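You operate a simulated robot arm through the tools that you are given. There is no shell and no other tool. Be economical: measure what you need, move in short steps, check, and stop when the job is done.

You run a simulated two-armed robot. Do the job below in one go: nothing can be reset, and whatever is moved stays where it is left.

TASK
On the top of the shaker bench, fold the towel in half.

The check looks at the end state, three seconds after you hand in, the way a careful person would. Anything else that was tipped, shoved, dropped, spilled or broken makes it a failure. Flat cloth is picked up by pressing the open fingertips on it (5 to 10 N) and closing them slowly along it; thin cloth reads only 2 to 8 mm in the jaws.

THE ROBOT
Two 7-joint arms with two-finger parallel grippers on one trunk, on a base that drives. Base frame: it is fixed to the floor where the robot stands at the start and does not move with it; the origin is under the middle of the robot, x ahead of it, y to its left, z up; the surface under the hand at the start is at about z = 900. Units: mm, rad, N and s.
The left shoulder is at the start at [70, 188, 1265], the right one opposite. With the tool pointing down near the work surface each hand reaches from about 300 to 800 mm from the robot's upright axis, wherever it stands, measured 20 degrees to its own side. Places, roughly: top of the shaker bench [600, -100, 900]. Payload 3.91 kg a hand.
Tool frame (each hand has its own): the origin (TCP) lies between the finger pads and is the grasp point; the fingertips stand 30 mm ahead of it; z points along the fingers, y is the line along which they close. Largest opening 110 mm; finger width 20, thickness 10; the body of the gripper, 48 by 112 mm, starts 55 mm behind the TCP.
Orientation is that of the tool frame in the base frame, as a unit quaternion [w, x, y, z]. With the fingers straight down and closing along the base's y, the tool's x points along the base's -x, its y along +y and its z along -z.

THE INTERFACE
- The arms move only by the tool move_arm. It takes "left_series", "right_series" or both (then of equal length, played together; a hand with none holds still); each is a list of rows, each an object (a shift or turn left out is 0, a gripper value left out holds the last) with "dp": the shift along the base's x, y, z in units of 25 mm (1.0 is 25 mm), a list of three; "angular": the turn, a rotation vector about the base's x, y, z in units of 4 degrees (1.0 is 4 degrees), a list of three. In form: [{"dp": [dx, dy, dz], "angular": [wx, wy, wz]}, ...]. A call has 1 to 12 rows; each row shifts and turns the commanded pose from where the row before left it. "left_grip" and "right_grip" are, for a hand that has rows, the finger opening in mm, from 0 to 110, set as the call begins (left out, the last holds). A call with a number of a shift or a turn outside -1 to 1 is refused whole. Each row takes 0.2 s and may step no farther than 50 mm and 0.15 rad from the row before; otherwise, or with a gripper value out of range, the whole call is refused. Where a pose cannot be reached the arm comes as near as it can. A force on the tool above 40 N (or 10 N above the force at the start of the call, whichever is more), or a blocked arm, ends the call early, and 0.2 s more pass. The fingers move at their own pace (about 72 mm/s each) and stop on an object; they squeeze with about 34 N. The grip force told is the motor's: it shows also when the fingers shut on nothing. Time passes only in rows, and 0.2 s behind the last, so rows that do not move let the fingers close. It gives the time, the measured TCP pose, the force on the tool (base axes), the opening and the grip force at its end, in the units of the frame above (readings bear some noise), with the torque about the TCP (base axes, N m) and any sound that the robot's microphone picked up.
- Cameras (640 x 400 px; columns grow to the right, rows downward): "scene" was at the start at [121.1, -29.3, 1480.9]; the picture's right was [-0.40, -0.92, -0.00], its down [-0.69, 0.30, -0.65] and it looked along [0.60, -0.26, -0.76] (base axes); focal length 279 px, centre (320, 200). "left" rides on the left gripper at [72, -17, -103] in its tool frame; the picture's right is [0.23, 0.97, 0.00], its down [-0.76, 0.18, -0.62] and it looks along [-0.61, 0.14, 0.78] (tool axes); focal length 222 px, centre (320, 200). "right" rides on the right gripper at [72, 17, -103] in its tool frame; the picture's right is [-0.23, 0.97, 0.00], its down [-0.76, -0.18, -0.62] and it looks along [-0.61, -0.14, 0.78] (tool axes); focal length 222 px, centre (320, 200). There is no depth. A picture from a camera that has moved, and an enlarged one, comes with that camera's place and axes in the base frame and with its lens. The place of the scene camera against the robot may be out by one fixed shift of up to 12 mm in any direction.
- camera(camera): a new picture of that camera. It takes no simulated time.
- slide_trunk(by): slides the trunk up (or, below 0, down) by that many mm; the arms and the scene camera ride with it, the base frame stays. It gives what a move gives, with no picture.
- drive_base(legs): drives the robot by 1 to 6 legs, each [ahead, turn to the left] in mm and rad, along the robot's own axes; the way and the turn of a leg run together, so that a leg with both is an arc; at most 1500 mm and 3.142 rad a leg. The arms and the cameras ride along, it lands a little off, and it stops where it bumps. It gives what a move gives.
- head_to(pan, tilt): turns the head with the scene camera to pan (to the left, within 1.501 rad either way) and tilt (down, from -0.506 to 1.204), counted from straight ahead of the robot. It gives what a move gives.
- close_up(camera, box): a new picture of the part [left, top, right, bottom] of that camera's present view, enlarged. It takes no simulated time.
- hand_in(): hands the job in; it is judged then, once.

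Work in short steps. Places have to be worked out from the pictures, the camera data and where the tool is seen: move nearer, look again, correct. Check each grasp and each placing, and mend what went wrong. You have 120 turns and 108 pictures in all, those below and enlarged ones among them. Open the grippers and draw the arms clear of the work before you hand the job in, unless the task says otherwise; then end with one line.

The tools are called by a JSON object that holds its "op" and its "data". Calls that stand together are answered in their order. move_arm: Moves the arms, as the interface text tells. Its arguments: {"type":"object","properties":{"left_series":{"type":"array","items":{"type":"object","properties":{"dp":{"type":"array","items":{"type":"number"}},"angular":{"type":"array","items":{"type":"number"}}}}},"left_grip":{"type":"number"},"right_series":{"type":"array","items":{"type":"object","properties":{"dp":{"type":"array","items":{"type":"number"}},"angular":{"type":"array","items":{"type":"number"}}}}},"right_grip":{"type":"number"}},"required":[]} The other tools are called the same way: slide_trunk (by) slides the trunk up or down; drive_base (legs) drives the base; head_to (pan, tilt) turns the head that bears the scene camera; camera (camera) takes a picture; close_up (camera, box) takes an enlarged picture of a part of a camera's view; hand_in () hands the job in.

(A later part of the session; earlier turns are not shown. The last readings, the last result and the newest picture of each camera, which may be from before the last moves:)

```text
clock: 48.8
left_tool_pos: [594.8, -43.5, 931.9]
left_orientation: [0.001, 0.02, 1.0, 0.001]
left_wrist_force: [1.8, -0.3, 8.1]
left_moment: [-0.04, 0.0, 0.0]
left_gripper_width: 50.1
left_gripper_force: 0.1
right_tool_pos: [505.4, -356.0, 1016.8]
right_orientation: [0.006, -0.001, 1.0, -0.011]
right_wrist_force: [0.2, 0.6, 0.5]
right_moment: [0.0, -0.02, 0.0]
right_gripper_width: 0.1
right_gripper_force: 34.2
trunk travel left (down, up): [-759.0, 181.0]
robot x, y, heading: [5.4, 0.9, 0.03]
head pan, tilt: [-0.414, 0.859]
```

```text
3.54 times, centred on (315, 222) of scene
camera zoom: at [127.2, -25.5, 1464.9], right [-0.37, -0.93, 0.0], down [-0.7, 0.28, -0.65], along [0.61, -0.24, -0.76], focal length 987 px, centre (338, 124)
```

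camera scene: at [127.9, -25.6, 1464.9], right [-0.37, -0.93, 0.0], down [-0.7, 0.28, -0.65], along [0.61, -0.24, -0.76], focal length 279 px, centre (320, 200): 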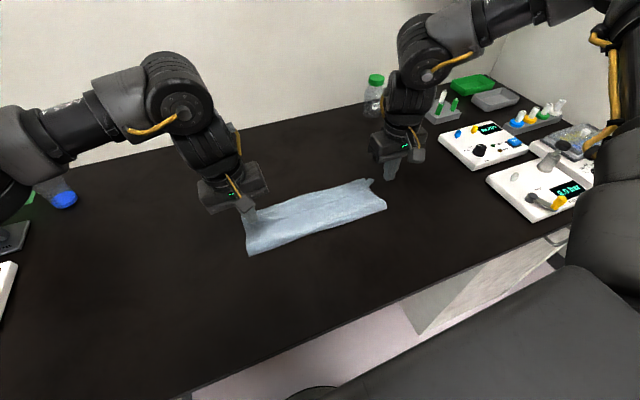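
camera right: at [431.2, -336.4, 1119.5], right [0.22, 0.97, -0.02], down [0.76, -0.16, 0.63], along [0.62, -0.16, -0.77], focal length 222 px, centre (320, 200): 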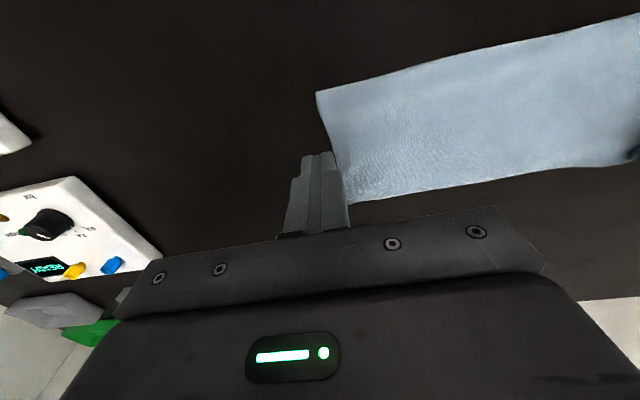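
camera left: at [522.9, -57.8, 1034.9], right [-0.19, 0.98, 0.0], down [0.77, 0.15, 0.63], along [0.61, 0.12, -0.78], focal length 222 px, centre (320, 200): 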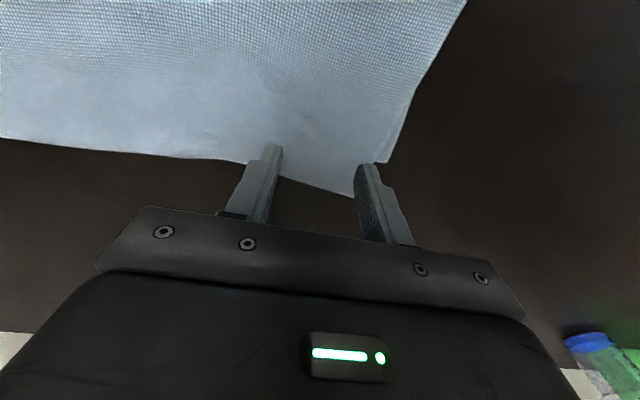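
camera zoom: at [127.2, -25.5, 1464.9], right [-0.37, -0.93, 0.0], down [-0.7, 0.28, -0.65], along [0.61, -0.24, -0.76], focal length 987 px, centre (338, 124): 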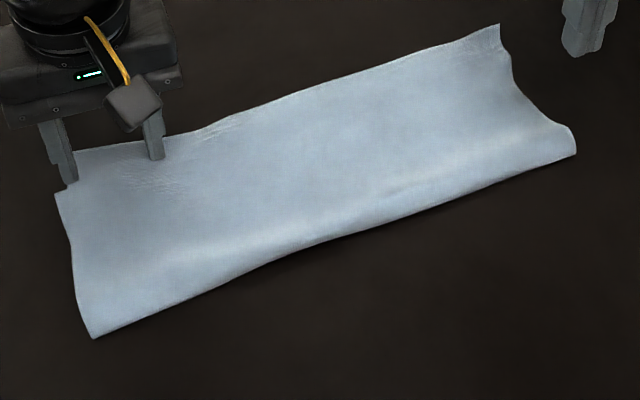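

The edge followed, but the bottom layer largely came along, leaving an overhang of about 30 mm on the left. So I'll instead pinch the overhanging top corner alone (x≈606), lift it off and set it back.

{"op": "move_arm", "data": {"left_series": [{"dp": [0, 0, 0.4]}, {"dp": [0.25, 0.1, 0]}, {"dp": [0.25, 0.05, 0]}, {"dp": [0, 0, -0.3]}, {"dp": [0, 0, -0.1]}, {"dp": [0, 0, 0]}], "left_grip": 36}}

{"op": "camera", "data": {"camera": "left"}}

```text
clock: 50.2
left_tool_pos: [608.9, -40.5, 932.4]
left_orientation: [0.001, 0.019, 1.0, 0.001]
left_wrist_force: [-0.1, 0.1, 1.4]
left_moment: [-0.05, 0.01, 0.01]
left_gripper_width: 36.0
left_gripper_force: 0.0
right_tool_pos: [506.0, -355.0, 1015.8]
right_orientation: [0.005, -0.002, 1.0, -0.01]
right_wrist_force: [0.5, -0.5, -0.8]
right_moment: [-0.01, -0.02, 0.0]
right_gripper_width: 0.0
right_gripper_force: 33.5
trunk travel left (down, up): [-759.0, 181.0]
robot x, y, heading: [4.8, 0.5, 0.026]
head pan, tilt: [-0.414, 0.859]
```

```text
43 pictures are left
camera left: at [536.0, -54.0, 1034.5], right [-0.19, 0.98, 0.0], down [0.77, 0.15, 0.63], along [0.61, 0.12, -0.78], focal length 222 px, centre (320, 200)
```

left: 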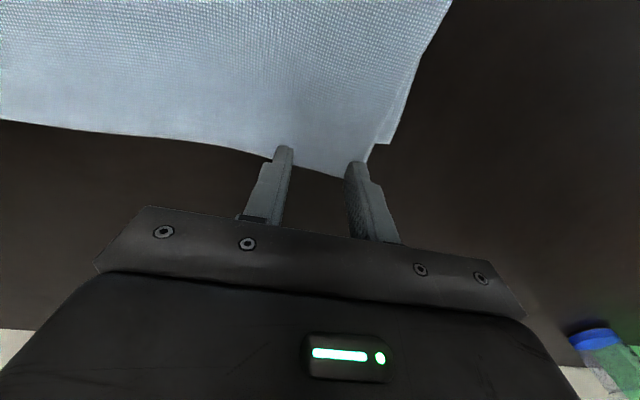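

The fingers sit right on the edge; I'll go 6 mm inward, press a little more and start closing slowly.

{"op": "move_arm", "data": {"left_series": [{"dp": [0, 0, 0.1]}, {"dp": [-0.24, 0, 0]}, {"dp": [0, 0, -0.12]}, {"dp": [0, 0, -0.02]}, {"dp": [0, 0, 0]}]}}

```text
clock: 51.4
left_tool_pos: [602.8, -39.4, 933.1]
left_orientation: [0.002, 0.018, 1.0, -0.001]
left_wrist_force: [0.8, 1.6, 9.3]
left_moment: [0.06, 0.05, -0.04]
left_gripper_width: 35.9
left_gripper_force: 0.0
right_tool_pos: [504.0, -354.3, 1018.9]
right_orientation: [0.006, -0.002, 1.0, -0.01]
right_wrist_force: [0.1, 0.7, 0.7]
right_moment: [0.0, -0.02, 0.01]
right_gripper_width: 0.0
right_gripper_force: 34.1
trunk travel left (down, up): [-759.0, 181.0]
robot x, y, heading: [3.7, -0.1, 0.028]
head pan, tilt: [-0.414, 0.859]
```

Pressing force is 9 N. Now I'll close in slow steps.

{"op": "move_arm", "data": {"left_series": [{"dp": [0, 0, 0]}, {"dp": [0, 0, 0]}], "left_grip": 26}}

{"op": "move_arm", "data": {"left_series": [{"dp": [0, 0, 0]}, {"dp": [0, 0, 0]}], "left_grip": 14}}

{"op": "move_arm", "data": {"left_series": [{"dp": [0, 0, 0]}, {"dp": [0, 0, 0]}, {"dp": [0, 0, 0]}], "left_grip": 0}}

{"op": "camera", "data": {"camera": "left"}}

```text
clock: 52.0
left_tool_pos: [602.3, -39.7, 931.9]
left_orientation: [0.001, 0.019, 1.0, 0.0]
left_wrist_force: [1.6, -1.1, 12.5]
left_moment: [-0.03, 0.05, 0.02]
left_gripper_width: 25.5
left_gripper_force: 0.1
right_tool_pos: [503.0, -354.3, 1016.5]
right_orientation: [0.007, -0.001, 1.0, -0.01]
right_wrist_force: [-0.2, 0.0, -1.2]
right_moment: [-0.01, -0.02, 0.01]
right_gripper_width: 0.0
right_gripper_force: 34.0
trunk travel left (down, up): [-759.0, 181.0]
robot x, y, heading: [9.9, -1.8, 0.029]
head pan, tilt: [-0.414, 0.859]
```

```text
clock: 52.6
left_tool_pos: [600.3, -40.6, 932.2]
left_orientation: [0.001, 0.019, 1.0, 0.001]
left_wrist_force: [1.0, -1.3, 14.2]
left_moment: [-0.03, 0.11, -0.05]
left_gripper_width: 14.4
left_gripper_force: 0.9
right_tool_pos: [503.6, -355.8, 1017.7]
right_orientation: [0.006, -0.002, 1.0, -0.01]
right_wrist_force: [-0.4, 0.3, 1.0]
right_moment: [0.01, -0.03, 0.0]
right_gripper_width: 0.0
right_gripper_force: 34.0
trunk travel left (down, up): [-759.0, 181.0]
robot x, y, heading: [8.2, 0.2, 0.032]
head pan, tilt: [-0.414, 0.859]
```

```text
clock: 53.4
left_tool_pos: [600.9, -40.2, 932.3]
left_orientation: [0.002, 0.019, 1.0, 0.001]
left_wrist_force: [0.2, -1.7, 15.6]
left_moment: [-0.05, 0.14, 0.01]
left_gripper_width: 2.3
left_gripper_force: 34.1
right_tool_pos: [504.2, -355.8, 1016.2]
right_orientation: [0.006, -0.002, 1.0, -0.01]
right_wrist_force: [-0.2, -0.6, 0.2]
right_moment: [0.0, -0.04, 0.02]
right_gripper_width: 0.0
right_gripper_force: 34.5
trunk travel left (down, up): [-759.0, 181.0]
robot x, y, heading: [3.5, 0.7, 0.026]
head pan, tilt: [-0.414, 0.859]
```

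```text
42 pictures are left
camera left: at [529.1, -54.4, 1034.4], right [-0.19, 0.98, 0.0], down [0.77, 0.15, 0.63], along [0.61, 0.12, -0.78], focal length 222 px, centre (320, 200)
```

left: 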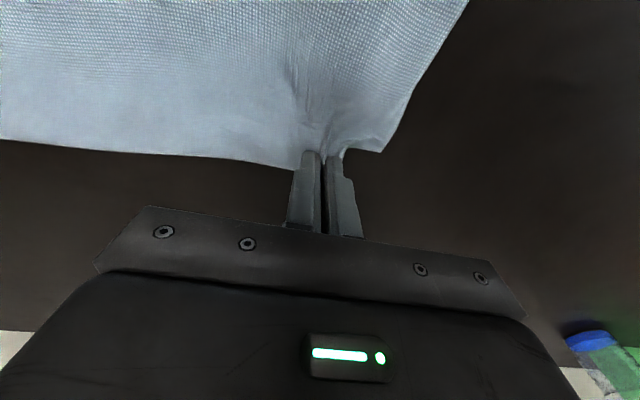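

The cloth is pinched at 2.3 mm. I'll lift 45 mm, easing back slightly, and check that only the top layer comes up.

{"op": "move_arm", "data": {"left_series": [{"dp": [0, 0, 0.4]}, {"dp": [-0.1, 0, 0.5]}, {"dp": [-0.1, 0, 0.5]}, {"dp": [-0.1, 0, 0.4]}]}}

{"op": "camera", "data": {"camera": "left"}}

{"op": "close_up", "data": {"camera": "scene", "box": [225, 155, 405, 268]}}

```text
clock: 54.4
left_tool_pos: [595.3, -40.4, 976.2]
left_orientation: [0.001, 0.019, 1.0, 0.001]
left_wrist_force: [-0.1, 0.1, -0.5]
left_moment: [-0.02, 0.01, 0.02]
left_gripper_width: 2.6
left_gripper_force: 34.0
right_tool_pos: [506.2, -355.0, 1016.2]
right_orientation: [0.004, 0.0, 1.0, -0.01]
right_wrist_force: [0.5, 0.6, 0.8]
right_moment: [0.03, 0.02, -0.02]
right_gripper_width: 0.1
right_gripper_force: 34.3
trunk travel left (down, up): [-759.0, 181.0]
robot x, y, heading: [5.3, -0.3, 0.032]
head pan, tilt: [-0.414, 0.859]
```

```text
41 pictures are left
camera left: at [522.7, -53.8, 1077.6], right [-0.19, 0.98, 0.0], down [0.77, 0.15, 0.62], along [0.61, 0.12, -0.78], focal length 222 px, centre (320, 200)
```

left: 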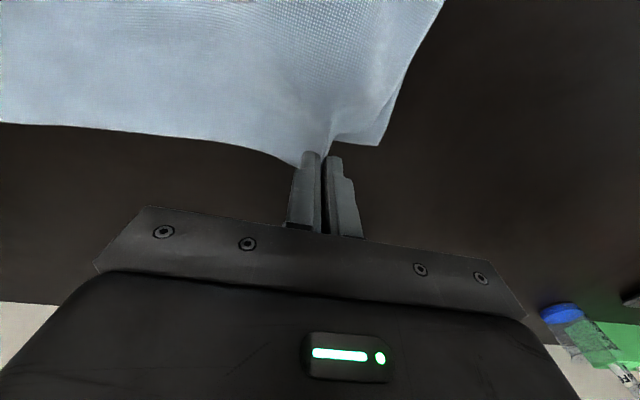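

```text
3.54 times, centred on (315, 212) of scene
camera zoom: at [127.7, -25.6, 1464.8], right [-0.37, -0.93, 0.0], down [-0.7, 0.28, -0.65], along [0.61, -0.24, -0.76], focal length 987 px, centre (338, 159)
```

zoom: 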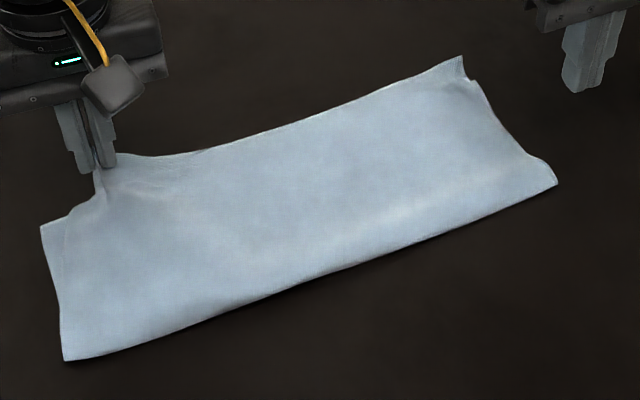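

Only the top layer came up. I'll carry it back 20 mm and slightly to the left so its corner sits over the bottom corner, then lower and release.

{"op": "move_arm", "data": {"left_series": [{"dp": [-0.2, 0.1, 0]}, {"dp": [-0.3, 0.1, 0]}, {"dp": [-0.3, 0.1, -0.1]}, {"dp": [0, 0.1, -0.4]}, {"dp": [0, 0, -0.5]}, {"dp": [0, 0, -0.4]}, {"dp": [0, 0, -0.1]}]}}

{"op": "camera", "data": {"camera": "left"}}

{"op": "close_up", "data": {"camera": "scene", "box": [225, 155, 405, 268]}}

```text
clock: 56.0
left_tool_pos: [575.1, -29.8, 936.6]
left_orientation: [0.001, 0.02, 1.0, 0.001]
left_wrist_force: [-0.7, 0.4, 0.1]
left_moment: [-0.01, 0.02, 0.01]
left_gripper_width: 2.4
left_gripper_force: 34.0
right_tool_pos: [504.9, -354.9, 1015.9]
right_orientation: [0.005, -0.002, 1.0, -0.01]
right_wrist_force: [-0.5, -1.2, -0.5]
right_moment: [0.01, -0.04, -0.01]
right_gripper_width: 0.0
right_gripper_force: 34.2
trunk travel left (down, up): [-759.0, 181.0]
robot x, y, heading: [7.3, -1.2, 0.03]
head pan, tilt: [-0.414, 0.859]
```

```text
39 pictures are left
camera left: at [502.6, -44.1, 1040.8], right [-0.19, 0.98, 0.0], down [0.77, 0.15, 0.62], along [0.61, 0.12, -0.78], focal length 222 px, centre (320, 200)
```

left: 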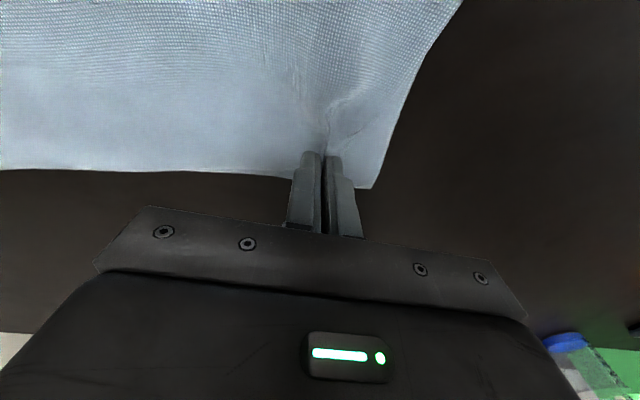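

```text
3.54 times, centred on (315, 212) of scene
camera zoom: at [128.0, -25.7, 1464.9], right [-0.37, -0.93, 0.0], down [-0.7, 0.28, -0.65], along [0.61, -0.24, -0.76], focal length 987 px, centre (338, 159)
```

zoom: 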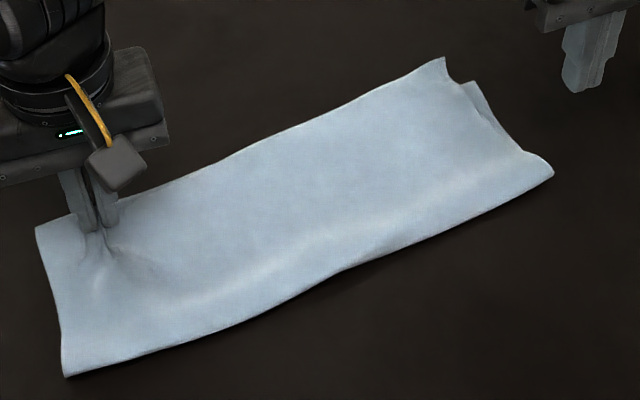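

The left corners nearly coincide now. I'll release and lift straight up, then look at the right end, where the top corner sits about 20–25 mm left of the bottom one.

{"op": "move_arm", "data": {"left_series": [{"dp": [0, 0, -0.06]}, {"dp": [0, 0, 0]}, {"dp": [0, 0, 0.5]}, {"dp": [0, 0, 0.8]}, {"dp": [0, 0, 0.8]}, {"dp": [-0.5, 0.8, 0.4]}, {"dp": [-0.5, 1, 0.2]}, {"dp": [-0.5, 1, 0]}], "left_grip": 20}}

{"op": "close_up", "data": {"camera": "scene", "box": [225, 155, 405, 268]}}

{"op": "camera", "data": {"camera": "right"}}

{"op": "camera", "data": {"camera": "left"}}

```text
clock: 57.8
left_tool_pos: [535.6, 40.1, 1005.9]
left_orientation: [0.001, 0.02, 1.0, 0.001]
left_wrist_force: [-1.0, 0.0, -0.7]
left_moment: [-0.06, 0.04, 0.03]
left_gripper_width: 19.9
left_gripper_force: 0.0
right_tool_pos: [504.6, -354.0, 1017.5]
right_orientation: [0.005, -0.001, 1.0, -0.011]
right_wrist_force: [0.5, 0.0, 0.7]
right_moment: [-0.01, -0.02, -0.02]
right_gripper_width: 0.0
right_gripper_force: 34.2
trunk travel left (down, up): [-759.0, 181.0]
robot x, y, heading: [8.1, -1.3, 0.03]
head pan, tilt: [-0.414, 0.859]
```

```text
3.54 times, centred on (315, 212) of scene
camera zoom: at [127.6, -24.3, 1464.9], right [-0.37, -0.93, 0.0], down [-0.7, 0.28, -0.65], along [0.61, -0.25, -0.76], focal length 987 px, centre (338, 159)
```

zoom: 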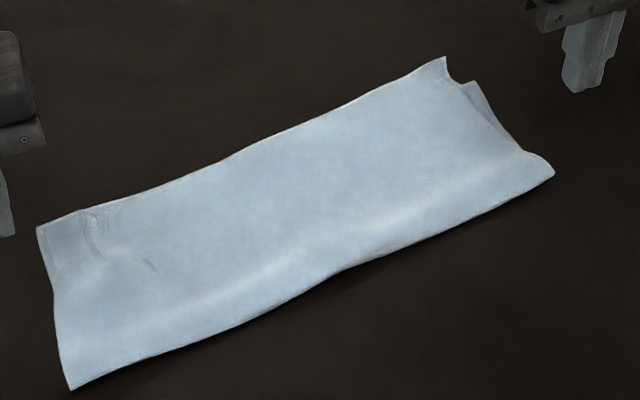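

```text
36 pictures are left
camera right: at [431.2, -336.5, 1119.5], right [0.22, 0.97, -0.02], down [0.76, -0.16, 0.63], along [0.62, -0.16, -0.77], focal length 222 px, centre (320, 200)
```

right: 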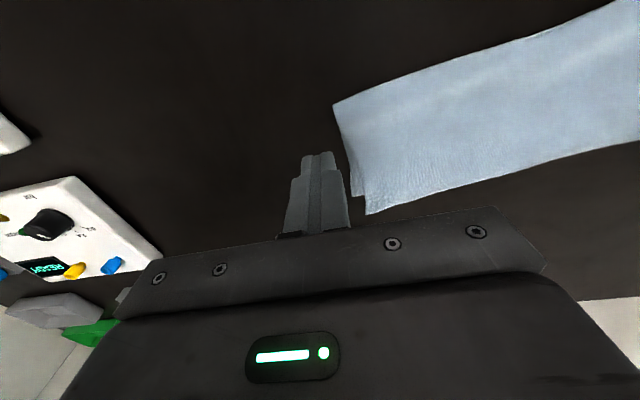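

```text
35 pictures are left
camera left: at [463.5, 27.1, 1109.5], right [-0.19, 0.98, 0.0], down [0.77, 0.15, 0.62], along [0.61, 0.12, -0.78], focal length 222 px, centre (320, 200)
```

left: 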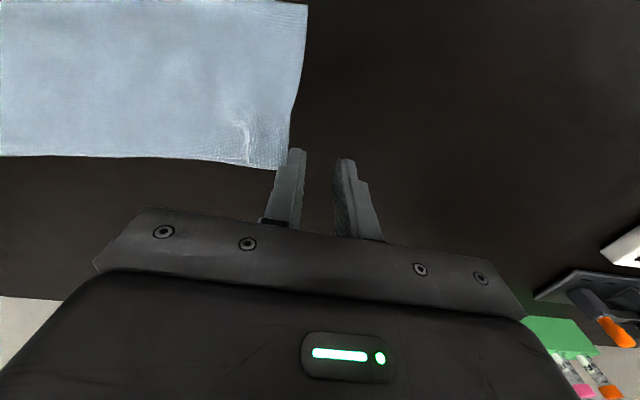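

The left side is now aligned. At the right, the top corner C is about (640,-326) versus the bottom B at (608,-341), so I'll do the same pinch-and-set-back with the right hand, moving over the overhang at about (620,-300).

{"op": "move_arm", "data": {"right_series": [{"dp": [0.8, 0.4, 0]}, {"dp": [0.8, 0.4, 0]}, {"dp": [0.8, 0.4, 0]}, {"dp": [0.8, 0.4, -0.4]}, {"dp": [0.8, 0.4, -0.6]}, {"dp": [0.6, 0.1, -0.6]}, {"dp": [0, 0, -0.8]}, {"dp": [0, 0, -0.3]}], "right_grip": 36}}

{"op": "camera", "data": {"camera": "right"}}

```text
clock: 59.6
left_tool_pos: [535.8, 40.9, 1007.7]
left_orientation: [0.001, 0.019, 1.0, 0.0]
left_wrist_force: [0.2, -1.1, -0.8]
left_moment: [0.01, 0.01, 0.0]
left_gripper_width: 19.7
left_gripper_force: 0.0
right_tool_pos: [577.8, -330.4, 974.3]
right_orientation: [0.006, -0.002, 1.0, -0.01]
right_wrist_force: [0.3, -0.5, -0.6]
right_moment: [0.0, -0.02, 0.0]
right_gripper_width: 36.1
right_gripper_force: 0.1
right hand out of reach, approached as far as the arm can: row 5, 6, 7, 8
trunk travel left (down, up): [-759.0, 181.0]
robot x, y, heading: [7.4, -1.5, 0.028]
head pan, tilt: [-0.414, 0.859]
```

```text
34 pictures are left
camera right: at [504.0, -313.8, 1077.0], right [0.22, 0.97, -0.02], down [0.75, -0.16, 0.64], along [0.62, -0.15, -0.77], focal length 222 px, centre (320, 200)
```

right: 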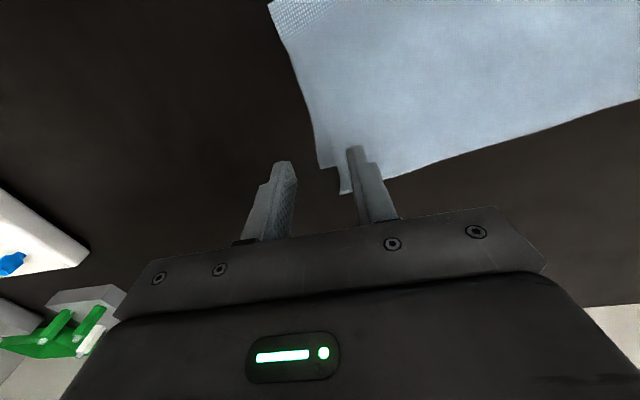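

The right arm's present posture limits it at x≈578. A small base turn to the left (0.12 rad) will carry the right hand forward to about x≈617, so I'll raise it a bit first for safety.

{"op": "move_arm", "data": {"right_series": [{"dp": [0, 0, 0.8]}]}}

{"op": "drive_base", "data": {"legs": [[0, 0.12]]}}

{"op": "camera", "data": {"camera": "right"}}

```text
clock: 60.0
left_tool_pos: [535.4, 40.9, 1006.7]
left_orientation: [0.001, 0.019, 1.0, -0.001]
left_wrist_force: [-0.7, -0.4, -0.8]
left_moment: [-0.01, -0.03, -0.05]
left_gripper_width: 20.1
left_gripper_force: 0.1
right_tool_pos: [575.3, -330.3, 993.7]
right_orientation: [0.005, -0.001, 1.0, -0.011]
right_wrist_force: [0.2, -0.7, -0.4]
right_moment: [0.02, -0.01, 0.03]
right_gripper_width: 36.3
right_gripper_force: 0.1
trunk travel left (down, up): [-759.0, 181.0]
robot x, y, heading: [6.5, -1.1, 0.029]
head pan, tilt: [-0.414, 0.859]
```

```text
clock: 61.0
left_tool_pos: [526.9, 102.2, 1007.2]
left_orientation: [0.0, -0.041, 0.999, 0.001]
left_wrist_force: [-0.2, -0.7, -0.1]
left_moment: [0.02, 0.0, 0.0]
left_gripper_width: 20.1
left_gripper_force: 0.1
right_tool_pos: [612.6, -260.4, 993.5]
right_orientation: [0.005, -0.062, 0.998, -0.01]
right_wrist_force: [0.0, 0.8, -0.5]
right_moment: [0.04, 0.02, 0.01]
right_gripper_width: 36.1
right_gripper_force: 0.1
trunk travel left (down, up): [-759.0, 181.0]
robot x, y, heading: [6.5, 2.8, 0.15]
head pan, tilt: [-0.414, 0.859]
```

```text
33 pictures are left
camera right: at [537.8, -252.4, 1095.4], right [0.1, 0.99, -0.02], down [0.77, -0.07, 0.63], along [0.63, -0.08, -0.77], focal length 222 px, centre (320, 200)
```

right: 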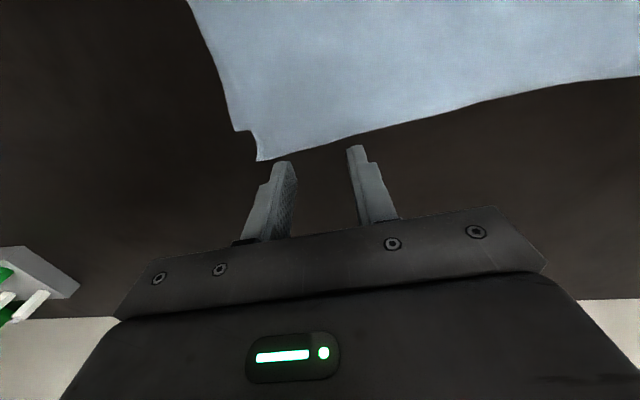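

Corner positions confirmed: C(640,-328), B(609,-340). I'll move the right hand to (619,-302) and lower.

{"op": "move_arm", "data": {"right_series": [{"dp": [0.1, -0.8, 0]}, {"dp": [0.1, -0.8, -0.3]}, {"dp": [0.05, 0, -0.7]}, {"dp": [0, 0, -0.7]}, {"dp": [0, 0, -0.3]}]}}

{"op": "camera", "data": {"camera": "right"}}

```text
clock: 62.2
left_tool_pos: [526.9, 103.6, 1007.3]
left_orientation: [0.001, -0.042, 0.999, 0.001]
left_wrist_force: [-0.1, 0.1, 0.0]
left_moment: [0.0, 0.01, -0.03]
left_gripper_width: 20.1
left_gripper_force: 0.0
right_tool_pos: [617.9, -299.7, 945.2]
right_orientation: [0.006, -0.061, 0.998, -0.011]
right_wrist_force: [1.1, 0.2, -0.1]
right_moment: [0.02, 0.0, 0.02]
right_gripper_width: 36.0
right_gripper_force: 0.0
trunk travel left (down, up): [-759.0, 181.0]
robot x, y, heading: [5.0, 2.2, 0.153]
head pan, tilt: [-0.414, 0.859]
```

```text
32 pictures are left
camera right: at [542.3, -290.9, 1046.6], right [0.1, 0.99, -0.02], down [0.77, -0.07, 0.63], along [0.63, -0.08, -0.77], focal length 222 px, centre (320, 200)
```

right: 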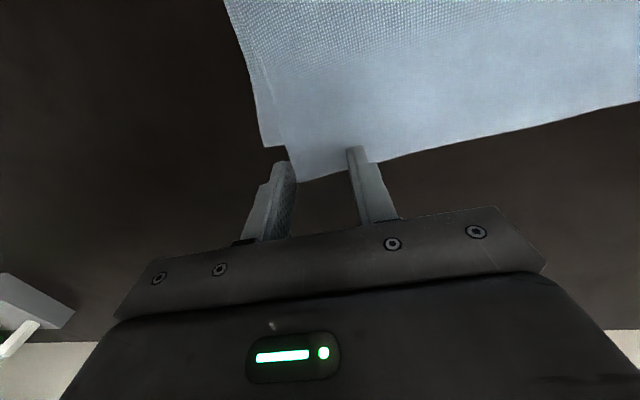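

I'll shift 8 mm in +y so both fingers land on the strip, and lower to near contact.

{"op": "move_arm", "data": {"right_series": [{"dp": [0.08, 0.32, 0]}, {"dp": [0, 0, -0.3]}, {"dp": [0, 0, -0.16]}, {"dp": [0, 0, -0.06]}, {"dp": [0, 0, 0]}]}}

```text
clock: 63.4
left_tool_pos: [527.1, 103.8, 1007.0]
left_orientation: [0.001, -0.042, 0.999, 0.0]
left_wrist_force: [-0.2, 0.4, 0.0]
left_moment: [-0.01, -0.02, -0.02]
left_gripper_width: 20.1
left_gripper_force: 0.0
right_tool_pos: [611.0, -297.9, 937.4]
right_orientation: [0.006, -0.062, 0.998, -0.01]
right_wrist_force: [-0.1, 0.6, -0.5]
right_moment: [0.02, 0.01, -0.02]
right_gripper_width: 35.9
right_gripper_force: 0.2
right hand out of reach, approached as far as the arm can: row 1, 2, 3
trunk travel left (down, up): [-759.0, 181.0]
robot x, y, heading: [4.8, 2.0, 0.154]
head pan, tilt: [-0.414, 0.859]
```

The arm is at its limit again and slid back to x=611. I'll raise it, turn the base 0.05 rad more, and come back.

{"op": "move_arm", "data": {"right_series": [{"dp": [0, 0, 0.8]}, {"dp": [0, 0, 0.4]}]}}

{"op": "drive_base", "data": {"legs": [[0, 0.06]]}}

```text
clock: 64.0
left_tool_pos: [526.8, 105.1, 1006.8]
left_orientation: [0.001, -0.041, 0.999, 0.0]
left_wrist_force: [-0.6, 0.7, -0.5]
left_moment: [0.0, 0.02, -0.02]
left_gripper_width: 20.1
left_gripper_force: 0.3
right_tool_pos: [614.4, -296.7, 967.3]
right_orientation: [0.006, -0.063, 0.998, -0.01]
right_wrist_force: [0.3, 0.2, 0.2]
right_moment: [0.01, -0.01, 0.01]
right_gripper_width: 35.9
right_gripper_force: 0.0
trunk travel left (down, up): [-759.0, 181.0]
robot x, y, heading: [6.9, 0.7, 0.151]
head pan, tilt: [-0.414, 0.859]
```

```text
clock: 64.8
left_tool_pos: [519.8, 130.2, 1006.0]
left_orientation: [0.002, -0.071, 0.997, 0.001]
left_wrist_force: [0.3, 0.4, 0.1]
left_moment: [0.04, 0.03, 0.05]
left_gripper_width: 20.2
left_gripper_force: 0.1
right_tool_pos: [631.0, -263.4, 967.9]
right_orientation: [0.007, -0.091, 0.996, -0.009]
right_wrist_force: [-0.4, -0.5, 0.3]
right_moment: [0.02, 0.01, -0.01]
right_gripper_width: 36.1
right_gripper_force: 0.2
trunk travel left (down, up): [-759.0, 181.0]
robot x, y, heading: [4.2, -0.7, 0.211]
head pan, tilt: [-0.414, 0.859]
```

Now at (631,-263). I'll move to about (621,-296) and lower to just above contact.

{"op": "move_arm", "data": {"right_series": [{"dp": [-0.2, -0.7, 0]}, {"dp": [-0.2, -0.65, -0.2]}, {"dp": [0, 0, -0.6]}, {"dp": [0, 0, -0.4]}, {"dp": [0, 0, 0]}]}}

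{"op": "camera", "data": {"camera": "right"}}

```text
clock: 66.0
left_tool_pos: [520.1, 133.6, 1007.9]
left_orientation: [0.001, -0.07, 0.998, 0.0]
left_wrist_force: [-0.3, -0.3, -0.2]
left_moment: [0.0, -0.01, 0.03]
left_gripper_width: 20.0
left_gripper_force: 0.1
right_tool_pos: [619.1, -294.5, 937.2]
right_orientation: [0.007, -0.092, 0.996, -0.009]
right_wrist_force: [-0.5, 1.0, -0.1]
right_moment: [0.01, 0.02, 0.0]
right_gripper_width: 36.0
right_gripper_force: 0.1
trunk travel left (down, up): [-759.0, 181.0]
robot x, y, heading: [4.9, 0.2, 0.21]
head pan, tilt: [-0.414, 0.859]
```

```text
31 pictures are left
camera right: at [543.6, -290.9, 1039.7], right [0.05, 1.0, -0.02], down [0.77, -0.02, 0.63], along [0.63, -0.04, -0.77], focal length 222 px, centre (320, 200)
```

right: 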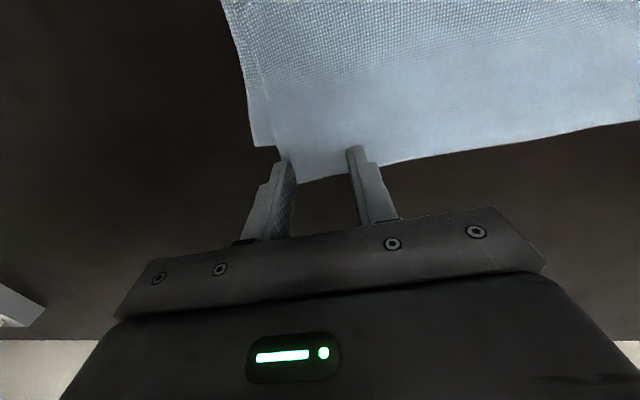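

The outer finger is at the corner's rim; I'll shift 7 mm in +y and press down about 5 mm.

{"op": "move_arm", "data": {"right_series": [{"dp": [0, 0.28, 0]}, {"dp": [0, 0, -0.12]}, {"dp": [0, 0, -0.06]}, {"dp": [0, 0, 0]}]}}

```text
clock: 67.0
left_tool_pos: [521.4, 134.2, 1006.8]
left_orientation: [0.001, -0.07, 0.998, 0.0]
left_wrist_force: [-0.4, 0.7, 0.4]
left_moment: [-0.03, 0.0, 0.02]
left_gripper_width: 19.7
left_gripper_force: 0.0
right_tool_pos: [620.7, -287.7, 932.9]
right_orientation: [0.007, -0.091, 0.996, -0.01]
right_wrist_force: [0.2, -0.1, 1.3]
right_moment: [0.02, 0.0, -0.03]
right_gripper_width: 35.8
right_gripper_force: 0.1
trunk travel left (down, up): [-759.0, 181.0]
robot x, y, heading: [7.3, 2.7, 0.214]
head pan, tilt: [-0.414, 0.859]
```

Just touching. I'll go a hair lower and check the force.

{"op": "move_arm", "data": {"right_series": [{"dp": [0, 0, -0.03]}, {"dp": [0, 0, 0]}, {"dp": [0, 0, 0]}]}}

```text
clock: 67.8
left_tool_pos: [520.1, 134.7, 1007.1]
left_orientation: [0.001, -0.071, 0.997, 0.0]
left_wrist_force: [0.3, -0.1, -0.2]
left_moment: [0.02, 0.02, 0.0]
left_gripper_width: 20.2
left_gripper_force: 0.0
right_tool_pos: [619.9, -287.4, 932.1]
right_orientation: [0.006, -0.092, 0.996, -0.01]
right_wrist_force: [1.1, -1.2, 7.0]
right_moment: [0.15, 0.05, -0.05]
right_gripper_width: 35.7
right_gripper_force: 0.0
trunk travel left (down, up): [-759.0, 181.0]
robot x, y, heading: [4.9, -0.5, 0.204]
head pan, tilt: [-0.414, 0.859]
```

Force is a good 7 N. I'll close slowly.

{"op": "move_arm", "data": {"right_series": [{"dp": [0, 0, 0]}, {"dp": [0, 0, 0]}], "right_grip": 26}}

{"op": "move_arm", "data": {"right_series": [{"dp": [0, 0, 0]}, {"dp": [0, 0, 0]}], "right_grip": 14}}

{"op": "move_arm", "data": {"right_series": [{"dp": [0, 0, 0]}, {"dp": [0, 0, 0]}, {"dp": [0, 0, 0]}], "right_grip": 0}}

{"op": "move_arm", "data": {"right_series": [{"dp": [0, 0, 0.4]}, {"dp": [-0.1, 0, 0.5]}, {"dp": [-0.1, 0, 0.5]}, {"dp": [-0.1, 0, 0.4]}]}}

{"op": "camera", "data": {"camera": "right"}}

{"op": "camera", "data": {"camera": "scene"}}

```text
clock: 68.4
left_tool_pos: [519.3, 133.2, 1007.6]
left_orientation: [0.002, -0.071, 0.997, 0.0]
left_wrist_force: [-0.5, -0.1, -0.2]
left_moment: [0.02, -0.01, 0.0]
left_gripper_width: 20.0
left_gripper_force: 0.1
right_tool_pos: [619.9, -288.9, 932.1]
right_orientation: [0.006, -0.091, 0.996, -0.01]
right_wrist_force: [0.4, -1.0, 7.5]
right_moment: [0.08, 0.1, 0.0]
right_gripper_width: 25.4
right_gripper_force: 0.1
trunk travel left (down, up): [-759.0, 181.0]
robot x, y, heading: [7.8, 1.0, 0.208]
head pan, tilt: [-0.414, 0.859]
```

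```text
clock: 69.0
left_tool_pos: [519.1, 134.2, 1007.1]
left_orientation: [0.001, -0.071, 0.997, 0.001]
left_wrist_force: [-0.1, 0.6, 0.4]
left_moment: [-0.01, -0.03, 0.02]
left_gripper_width: 19.9
left_gripper_force: 0.0
right_tool_pos: [618.3, -287.8, 931.8]
right_orientation: [0.006, -0.092, 0.996, -0.01]
right_wrist_force: [0.0, -0.6, 5.9]
right_moment: [0.03, 0.08, 0.02]
right_gripper_width: 13.6
right_gripper_force: 0.0
trunk travel left (down, up): [-759.0, 181.0]
robot x, y, heading: [3.8, -4.1, 0.211]
head pan, tilt: [-0.414, 0.859]
```

```text
clock: 69.8
left_tool_pos: [518.3, 134.6, 1006.4]
left_orientation: [0.001, -0.07, 0.998, 0.0]
left_wrist_force: [-0.1, 0.5, -0.2]
left_moment: [0.01, 0.0, 0.02]
left_gripper_width: 20.1
left_gripper_force: 0.1
right_tool_pos: [620.5, -287.7, 931.6]
right_orientation: [0.006, -0.091, 0.996, -0.01]
right_wrist_force: [-0.6, 0.8, 3.8]
right_moment: [0.06, 0.04, -0.01]
right_gripper_width: 0.0
right_gripper_force: 33.7
trunk travel left (down, up): [-759.0, 181.0]
robot x, y, heading: [6.7, 1.1, 0.211]
head pan, tilt: [-0.414, 0.859]
```

```text
clock: 70.8
left_tool_pos: [520.2, 134.0, 1006.4]
left_orientation: [0.002, -0.07, 0.998, 0.001]
left_wrist_force: [1.1, 0.5, -0.5]
left_moment: [-0.01, -0.02, 0.01]
left_gripper_width: 19.9
left_gripper_force: 0.0
right_tool_pos: [611.1, -287.9, 978.1]
right_orientation: [0.005, -0.092, 0.996, -0.01]
right_wrist_force: [-0.6, -0.3, -0.4]
right_moment: [0.01, 0.0, 0.01]
right_gripper_width: 0.1
right_gripper_force: 34.4
trunk travel left (down, up): [-759.0, 181.0]
robot x, y, heading: [7.1, 0.9, 0.211]
head pan, tilt: [-0.414, 0.859]
```

```text
30 pictures are left
camera right: at [536.0, -283.2, 1079.8], right [0.05, 1.0, -0.02], down [0.77, -0.02, 0.63], along [0.63, -0.04, -0.77], focal length 222 px, centre (320, 200)
```

right: 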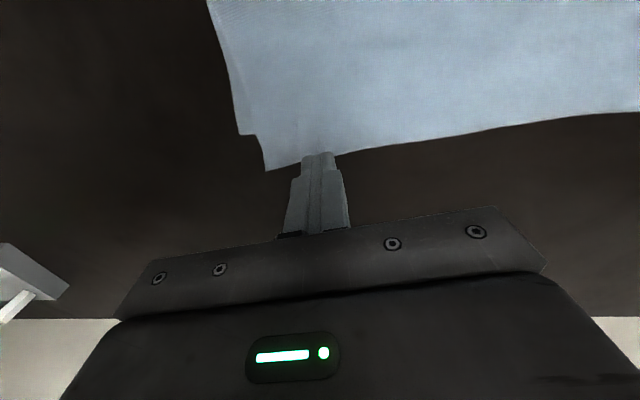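

```text
29 pictures are left
camera scene: at [130.3, -3.3, 1464.9], right [-0.2, -0.98, 0.0], down [-0.74, 0.15, -0.65], along [0.64, -0.13, -0.76], focal length 279 px, centre (320, 200)
```

scene: 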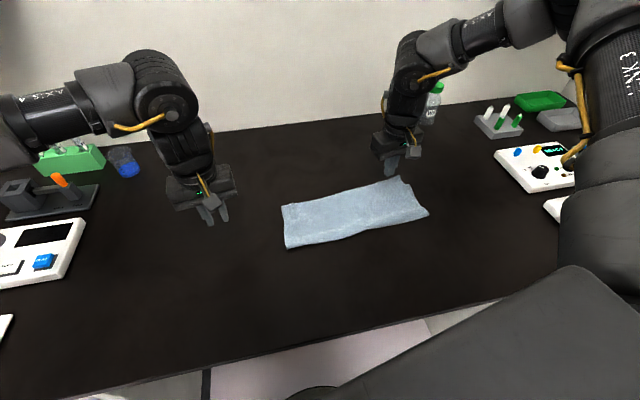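

That pinch missed (width 0). I'll retry a little farther inside the edge and nearer the corner (616,-302), with a firmer press.

{"op": "move_arm", "data": {"right_series": [{"dp": [0.1, -0.3, 0]}, {"dp": [0.1, -0.3, -0.5]}, {"dp": [0, 0, -0.7]}, {"dp": [0, 0, -0.5]}, {"dp": [0, 0, -0.15]}, {"dp": [0, 0, 0]}], "right_grip": 40}}

{"op": "camera", "data": {"camera": "right"}}

```text
clock: 72.2
left_tool_pos: [518.5, 135.1, 1009.0]
left_orientation: [0.002, -0.071, 0.997, 0.0]
left_wrist_force: [0.5, 0.4, -0.2]
left_moment: [0.0, 0.0, -0.03]
left_gripper_width: 19.8
left_gripper_force: 0.0
right_tool_pos: [616.8, -301.0, 933.4]
right_orientation: [0.009, -0.091, 0.996, -0.01]
right_wrist_force: [2.6, -1.6, 21.3]
right_moment: [0.47, 0.17, -0.04]
right_gripper_width: 38.9
right_gripper_force: 0.0
trunk travel left (down, up): [-759.0, 181.0]
robot x, y, heading: [6.1, -0.8, 0.21]
head pan, tilt: [-0.414, 0.859]
```

```text
28 pictures are left
camera right: at [540.5, -296.7, 1034.8], right [0.05, 1.0, -0.02], down [0.77, -0.02, 0.64], along [0.64, -0.04, -0.77], focal length 222 px, centre (320, 200)
```

right: 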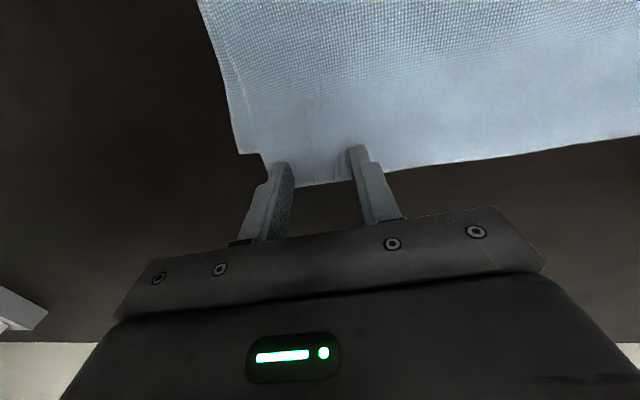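

All the load is on the +y finger, because the hand is rolled about 1.2° and that caused the miss. I'll level it and reset the pressing height.

{"op": "move_arm", "data": {"right_series": [{"dp": [0, 0, 0.04], "angular": [0.32, 0, 0]}, {"dp": [0, 0, 0]}, {"dp": [0, 0, 0]}]}}

```text
clock: 73.0
left_tool_pos: [519.5, 134.6, 1007.2]
left_orientation: [0.002, -0.07, 0.998, 0.001]
left_wrist_force: [-1.4, 0.1, -0.6]
left_moment: [0.01, -0.06, 0.0]
left_gripper_width: 20.0
left_gripper_force: 0.1
right_tool_pos: [616.7, -301.5, 933.6]
right_orientation: [0.006, -0.091, 0.996, 0.0]
right_wrist_force: [2.6, 0.3, 14.9]
right_moment: [0.1, 0.07, -0.02]
right_gripper_width: 39.4
right_gripper_force: 0.0
trunk travel left (down, up): [-759.0, 181.0]
robot x, y, heading: [4.0, -2.7, 0.207]
head pan, tilt: [-0.414, 0.859]
```

The load is now balanced. I'll ease the force slightly and close slowly.

{"op": "move_arm", "data": {"right_series": [{"dp": [0, 0, 0.015]}, {"dp": [0, 0, 0]}], "right_grip": 30}}

{"op": "move_arm", "data": {"right_series": [{"dp": [0, 0, 0]}, {"dp": [0, 0, 0]}], "right_grip": 18}}

{"op": "move_arm", "data": {"right_series": [{"dp": [0, 0, 0]}, {"dp": [0, 0, 0]}], "right_grip": 8}}

{"op": "move_arm", "data": {"right_series": [{"dp": [0, 0, 0]}, {"dp": [0, 0, 0]}, {"dp": [0, 0, 0]}], "right_grip": 0}}

{"op": "camera", "data": {"camera": "right"}}

```text
clock: 73.6
left_tool_pos: [518.1, 133.9, 1005.4]
left_orientation: [0.002, -0.071, 0.997, 0.0]
left_wrist_force: [-0.4, -0.2, 0.6]
left_moment: [-0.01, 0.0, 0.01]
left_gripper_width: 19.8
left_gripper_force: 0.1
right_tool_pos: [616.5, -302.2, 932.8]
right_orientation: [0.007, -0.091, 0.996, 0.001]
right_wrist_force: [-0.2, 0.6, 9.9]
right_moment: [0.09, 0.15, -0.01]
right_gripper_width: 29.9
right_gripper_force: 0.0
trunk travel left (down, up): [-759.0, 181.0]
robot x, y, heading: [2.8, -3.2, 0.212]
head pan, tilt: [-0.414, 0.859]
```

```text
clock: 74.2
left_tool_pos: [519.7, 135.3, 1007.1]
left_orientation: [0.003, -0.07, 0.998, 0.0]
left_wrist_force: [0.4, 0.3, -0.5]
left_moment: [0.03, -0.01, 0.0]
left_gripper_width: 19.9
left_gripper_force: 0.0
right_tool_pos: [614.8, -301.9, 933.0]
right_orientation: [0.006, -0.092, 0.996, 0.001]
right_wrist_force: [-0.6, -0.2, 9.9]
right_moment: [-0.01, 0.01, -0.02]
right_gripper_width: 18.9
right_gripper_force: 0.2
trunk travel left (down, up): [-759.0, 181.0]
robot x, y, heading: [4.5, -1.5, 0.211]
head pan, tilt: [-0.414, 0.859]
```

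```text
clock: 74.8
left_tool_pos: [519.4, 134.8, 1007.3]
left_orientation: [0.001, -0.07, 0.998, 0.0]
left_wrist_force: [-0.5, -0.1, 0.1]
left_moment: [0.03, 0.02, 0.01]
left_gripper_width: 19.9
left_gripper_force: 0.2
right_tool_pos: [617.1, -302.9, 931.5]
right_orientation: [0.007, -0.091, 0.996, 0.0]
right_wrist_force: [-1.3, 0.7, 9.2]
right_moment: [0.0, 0.01, 0.02]
right_gripper_width: 7.9
right_gripper_force: 0.0
trunk travel left (down, up): [-759.0, 181.0]
robot x, y, heading: [6.2, 1.3, 0.214]
head pan, tilt: [-0.414, 0.859]
```

```text
clock: 75.6
left_tool_pos: [518.7, 133.8, 1008.2]
left_orientation: [0.002, -0.07, 0.998, -0.001]
left_wrist_force: [-1.2, -0.4, 1.0]
left_moment: [0.02, 0.02, -0.02]
left_gripper_width: 20.0
left_gripper_force: 0.1
right_tool_pos: [616.8, -302.5, 932.6]
right_orientation: [0.007, -0.092, 0.996, 0.0]
right_wrist_force: [-1.0, 1.9, 9.0]
right_moment: [0.1, -0.04, -0.01]
right_gripper_width: 2.7
right_gripper_force: 34.4
trunk travel left (down, up): [-759.0, 181.0]
robot x, y, heading: [8.2, -0.8, 0.21]
head pan, tilt: [-0.414, 0.859]
```

```text
27 pictures are left
camera right: at [540.6, -299.8, 1035.2], right [0.05, 1.0, 0.0], down [0.77, -0.04, 0.63], along [0.63, -0.03, -0.77], focal length 222 px, centre (320, 200)
```

right: 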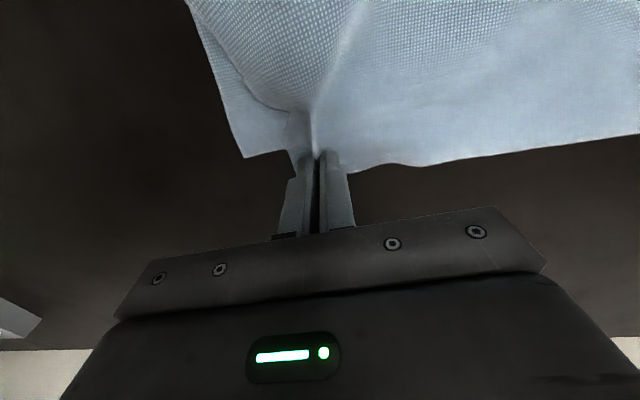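

Gripped at 2.7 mm. I'll lift and check that only the top layer rises.

{"op": "move_arm", "data": {"right_series": [{"dp": [0, 0, 0.4]}, {"dp": [-0.1, 0, 0.5]}, {"dp": [-0.1, 0, 0.5]}, {"dp": [-0.1, 0, 0.4]}]}}

{"op": "camera", "data": {"camera": "right"}}

{"op": "close_up", "data": {"camera": "scene", "box": [270, 150, 450, 263]}}

```text
clock: 76.6
left_tool_pos: [519.5, 133.5, 1006.6]
left_orientation: [0.002, -0.07, 0.998, 0.0]
left_wrist_force: [0.5, 0.9, 0.5]
left_moment: [0.04, 0.02, 0.01]
left_gripper_width: 19.6
left_gripper_force: 0.1
right_tool_pos: [609.3, -301.6, 976.7]
right_orientation: [0.007, -0.092, 0.996, 0.001]
right_wrist_force: [0.2, -0.1, -0.6]
right_moment: [0.01, -0.03, 0.01]
right_gripper_width: 2.7
right_gripper_force: 33.8
trunk travel left (down, up): [-759.0, 181.0]
robot x, y, heading: [5.6, 0.2, 0.207]
head pan, tilt: [-0.414, 0.859]
```

```text
26 pictures are left
camera right: at [533.3, -300.9, 1079.0], right [0.05, 1.0, 0.0], down [0.77, -0.04, 0.63], along [0.63, -0.03, -0.77], focal length 222 px, centre (320, 200)
```

right: 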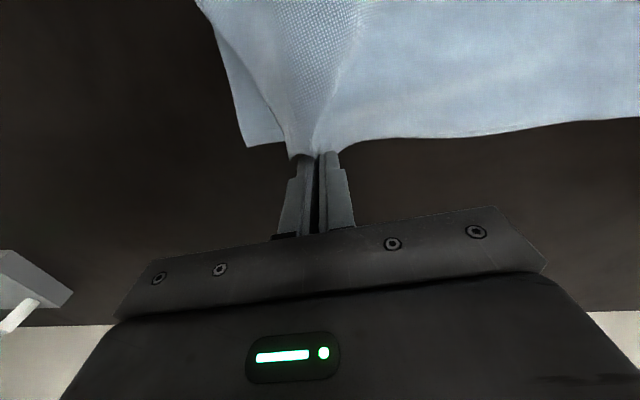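

```text
3.54 times, centred on (360, 206) of scene
camera zoom: at [130.5, -3.4, 1464.9], right [-0.2, -0.98, 0.0], down [-0.74, 0.15, -0.65], along [0.64, -0.13, -0.76], focal length 987 px, centre (178, 177)
```

zoom: 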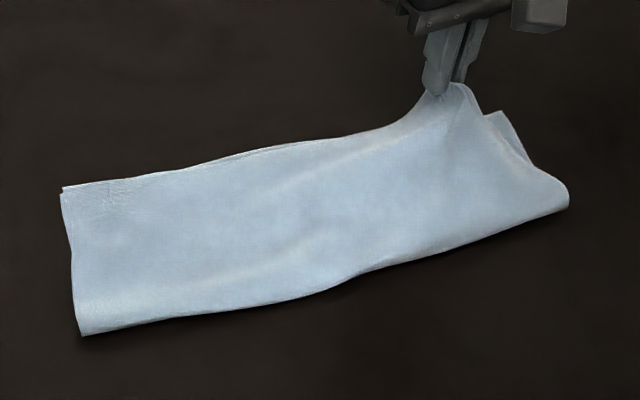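

Only the top layer rose. Relative to the grip, the bottom corner needs a shift of about (-21,-27), so I'll carry the corner there and lower it.

{"op": "move_arm", "data": {"right_series": [{"dp": [-0.2, -0.25, 0]}, {"dp": [-0.3, -0.25, 0]}, {"dp": [-0.3, -0.25, 0]}, {"dp": [-0.1, -0.25, -0.3]}, {"dp": [0, 0, -0.5]}, {"dp": [0, 0, -0.5]}, {"dp": [0, 0, -0.2]}]}}

{"op": "camera", "data": {"camera": "right"}}

{"op": "close_up", "data": {"camera": "scene", "box": [270, 150, 450, 263]}}

```text
clock: 78.2
left_tool_pos: [519.7, 133.0, 1006.5]
left_orientation: [0.001, -0.071, 0.997, -0.001]
left_wrist_force: [-0.6, 0.5, -0.7]
left_moment: [0.03, 0.03, -0.04]
left_gripper_width: 20.1
left_gripper_force: 0.0
right_tool_pos: [587.6, -327.6, 938.9]
right_orientation: [0.006, -0.091, 0.996, 0.002]
right_wrist_force: [-0.2, 0.1, 0.1]
right_moment: [0.03, -0.01, 0.02]
right_gripper_width: 2.5
right_gripper_force: 34.2
trunk travel left (down, up): [-759.0, 181.0]
robot x, y, heading: [3.5, 0.9, 0.212]
head pan, tilt: [-0.414, 0.859]
```

```text
24 pictures are left
camera right: at [511.7, -325.7, 1041.8], right [0.05, 1.0, 0.0], down [0.77, -0.04, 0.63], along [0.63, -0.03, -0.77], focal length 222 px, centre (320, 200)
```

right: 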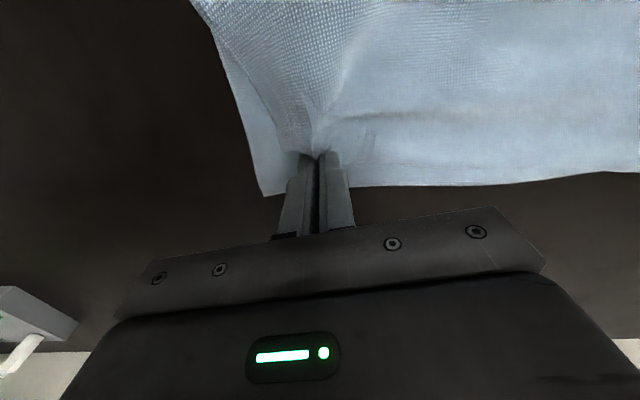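

```text
3.54 times, centred on (360, 206) of scene
camera zoom: at [130.8, -3.4, 1464.9], right [-0.2, -0.98, 0.0], down [-0.74, 0.15, -0.65], along [0.64, -0.13, -0.76], focal length 987 px, centre (178, 177)
```

zoom: 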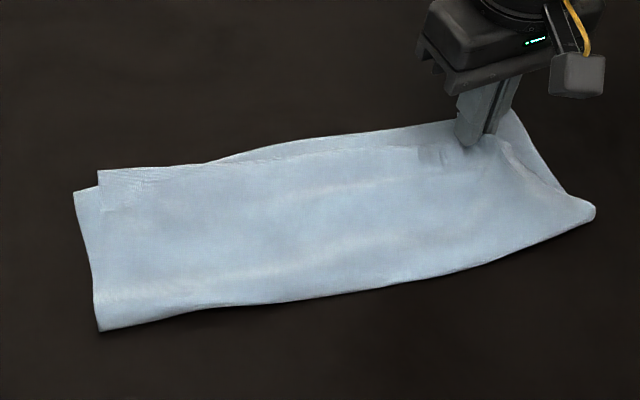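

Close to aligned. I'll release and lift off, then look.

{"op": "move_arm", "data": {"right_series": [{"dp": [0, 0, -0.1]}, {"dp": [0, 0, 0]}, {"dp": [0, 0, 0.5]}, {"dp": [0, 0, 0.8]}, {"dp": [0, 0, 0.8]}, {"dp": [-0.3, -0.8, 0.4]}, {"dp": [-0.3, -0.8, 0]}, {"dp": [-0.3, -0.8, 0]}], "right_grip": 20}}

{"op": "close_up", "data": {"camera": "scene", "box": [270, 150, 450, 263]}}

{"op": "camera", "data": {"camera": "right"}}

```text
clock: 80.0
left_tool_pos: [520.1, 134.2, 1007.4]
left_orientation: [0.002, -0.071, 0.997, 0.001]
left_wrist_force: [-0.3, 0.5, -1.7]
left_moment: [0.01, 0.02, -0.02]
left_gripper_width: 19.8
left_gripper_force: 0.1
right_tool_pos: [566.5, -389.2, 997.9]
right_orientation: [0.008, -0.092, 0.996, 0.001]
right_wrist_force: [-0.5, -0.8, -0.2]
right_moment: [0.02, -0.02, 0.06]
right_gripper_width: 19.9
right_gripper_force: 0.0
trunk travel left (down, up): [-759.0, 181.0]
robot x, y, heading: [2.9, 0.6, 0.208]
head pan, tilt: [-0.414, 0.859]
```

```text
3.54 times, centred on (360, 206) of scene
camera zoom: at [130.2, -4.1, 1464.9], right [-0.2, -0.98, 0.0], down [-0.74, 0.15, -0.65], along [0.64, -0.13, -0.76], focal length 987 px, centre (178, 177)
```

zoom: 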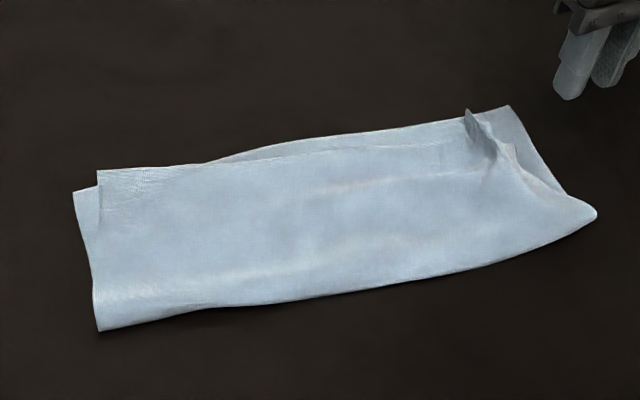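

```text
21 pictures are left
camera right: at [490.7, -386.5, 1101.2], right [0.05, 1.0, 0.0], down [0.77, -0.04, 0.63], along [0.63, -0.03, -0.77], focal length 222 px, centre (320, 200)
```

right: 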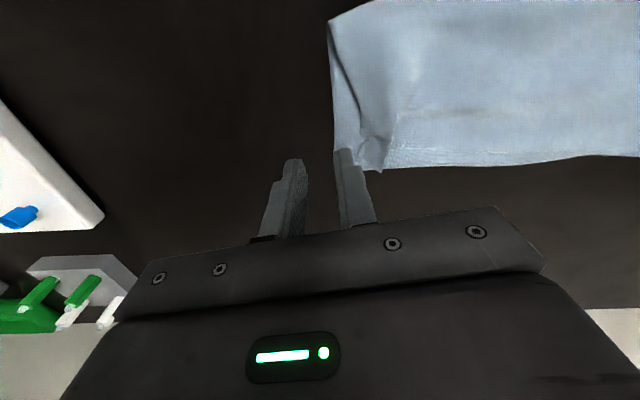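

The right end is close, but its top corner has a raised, turned-in pleat. I'll zoom in on it.

{"op": "close_up", "data": {"camera": "right", "box": [310, 20, 470, 180]}}

{"op": "close_up", "data": {"camera": "scene", "box": [385, 170, 445, 220]}}

```text
2.50 times, centred on (390, 100) of right
camera zoom: at [490.7, -386.5, 1101.2], right [0.05, 1.0, 0.0], down [0.77, -0.04, 0.63], along [0.63, -0.03, -0.77], focal length 555 px, centre (145, 450)
```

zoom: 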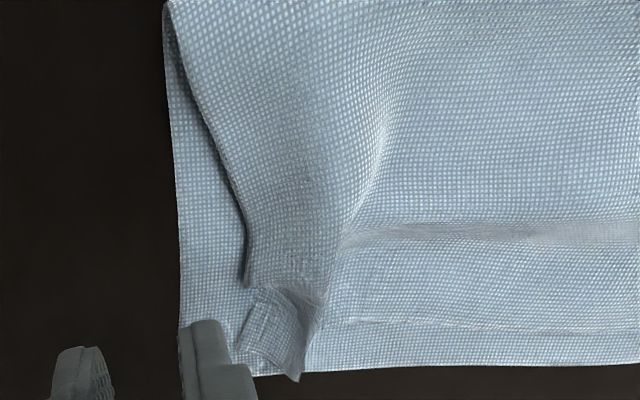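

```text
8.00 times, centred on (415, 195) of scene
camera zoom: at [130.2, -4.1, 1464.9], right [-0.2, -0.98, 0.0], down [-0.74, 0.15, -0.65], along [0.64, -0.13, -0.76], focal length 2230 px, centre (-440, 240)
```

zoom: 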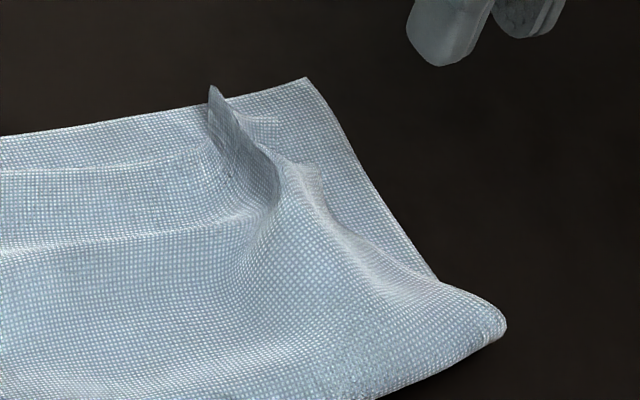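

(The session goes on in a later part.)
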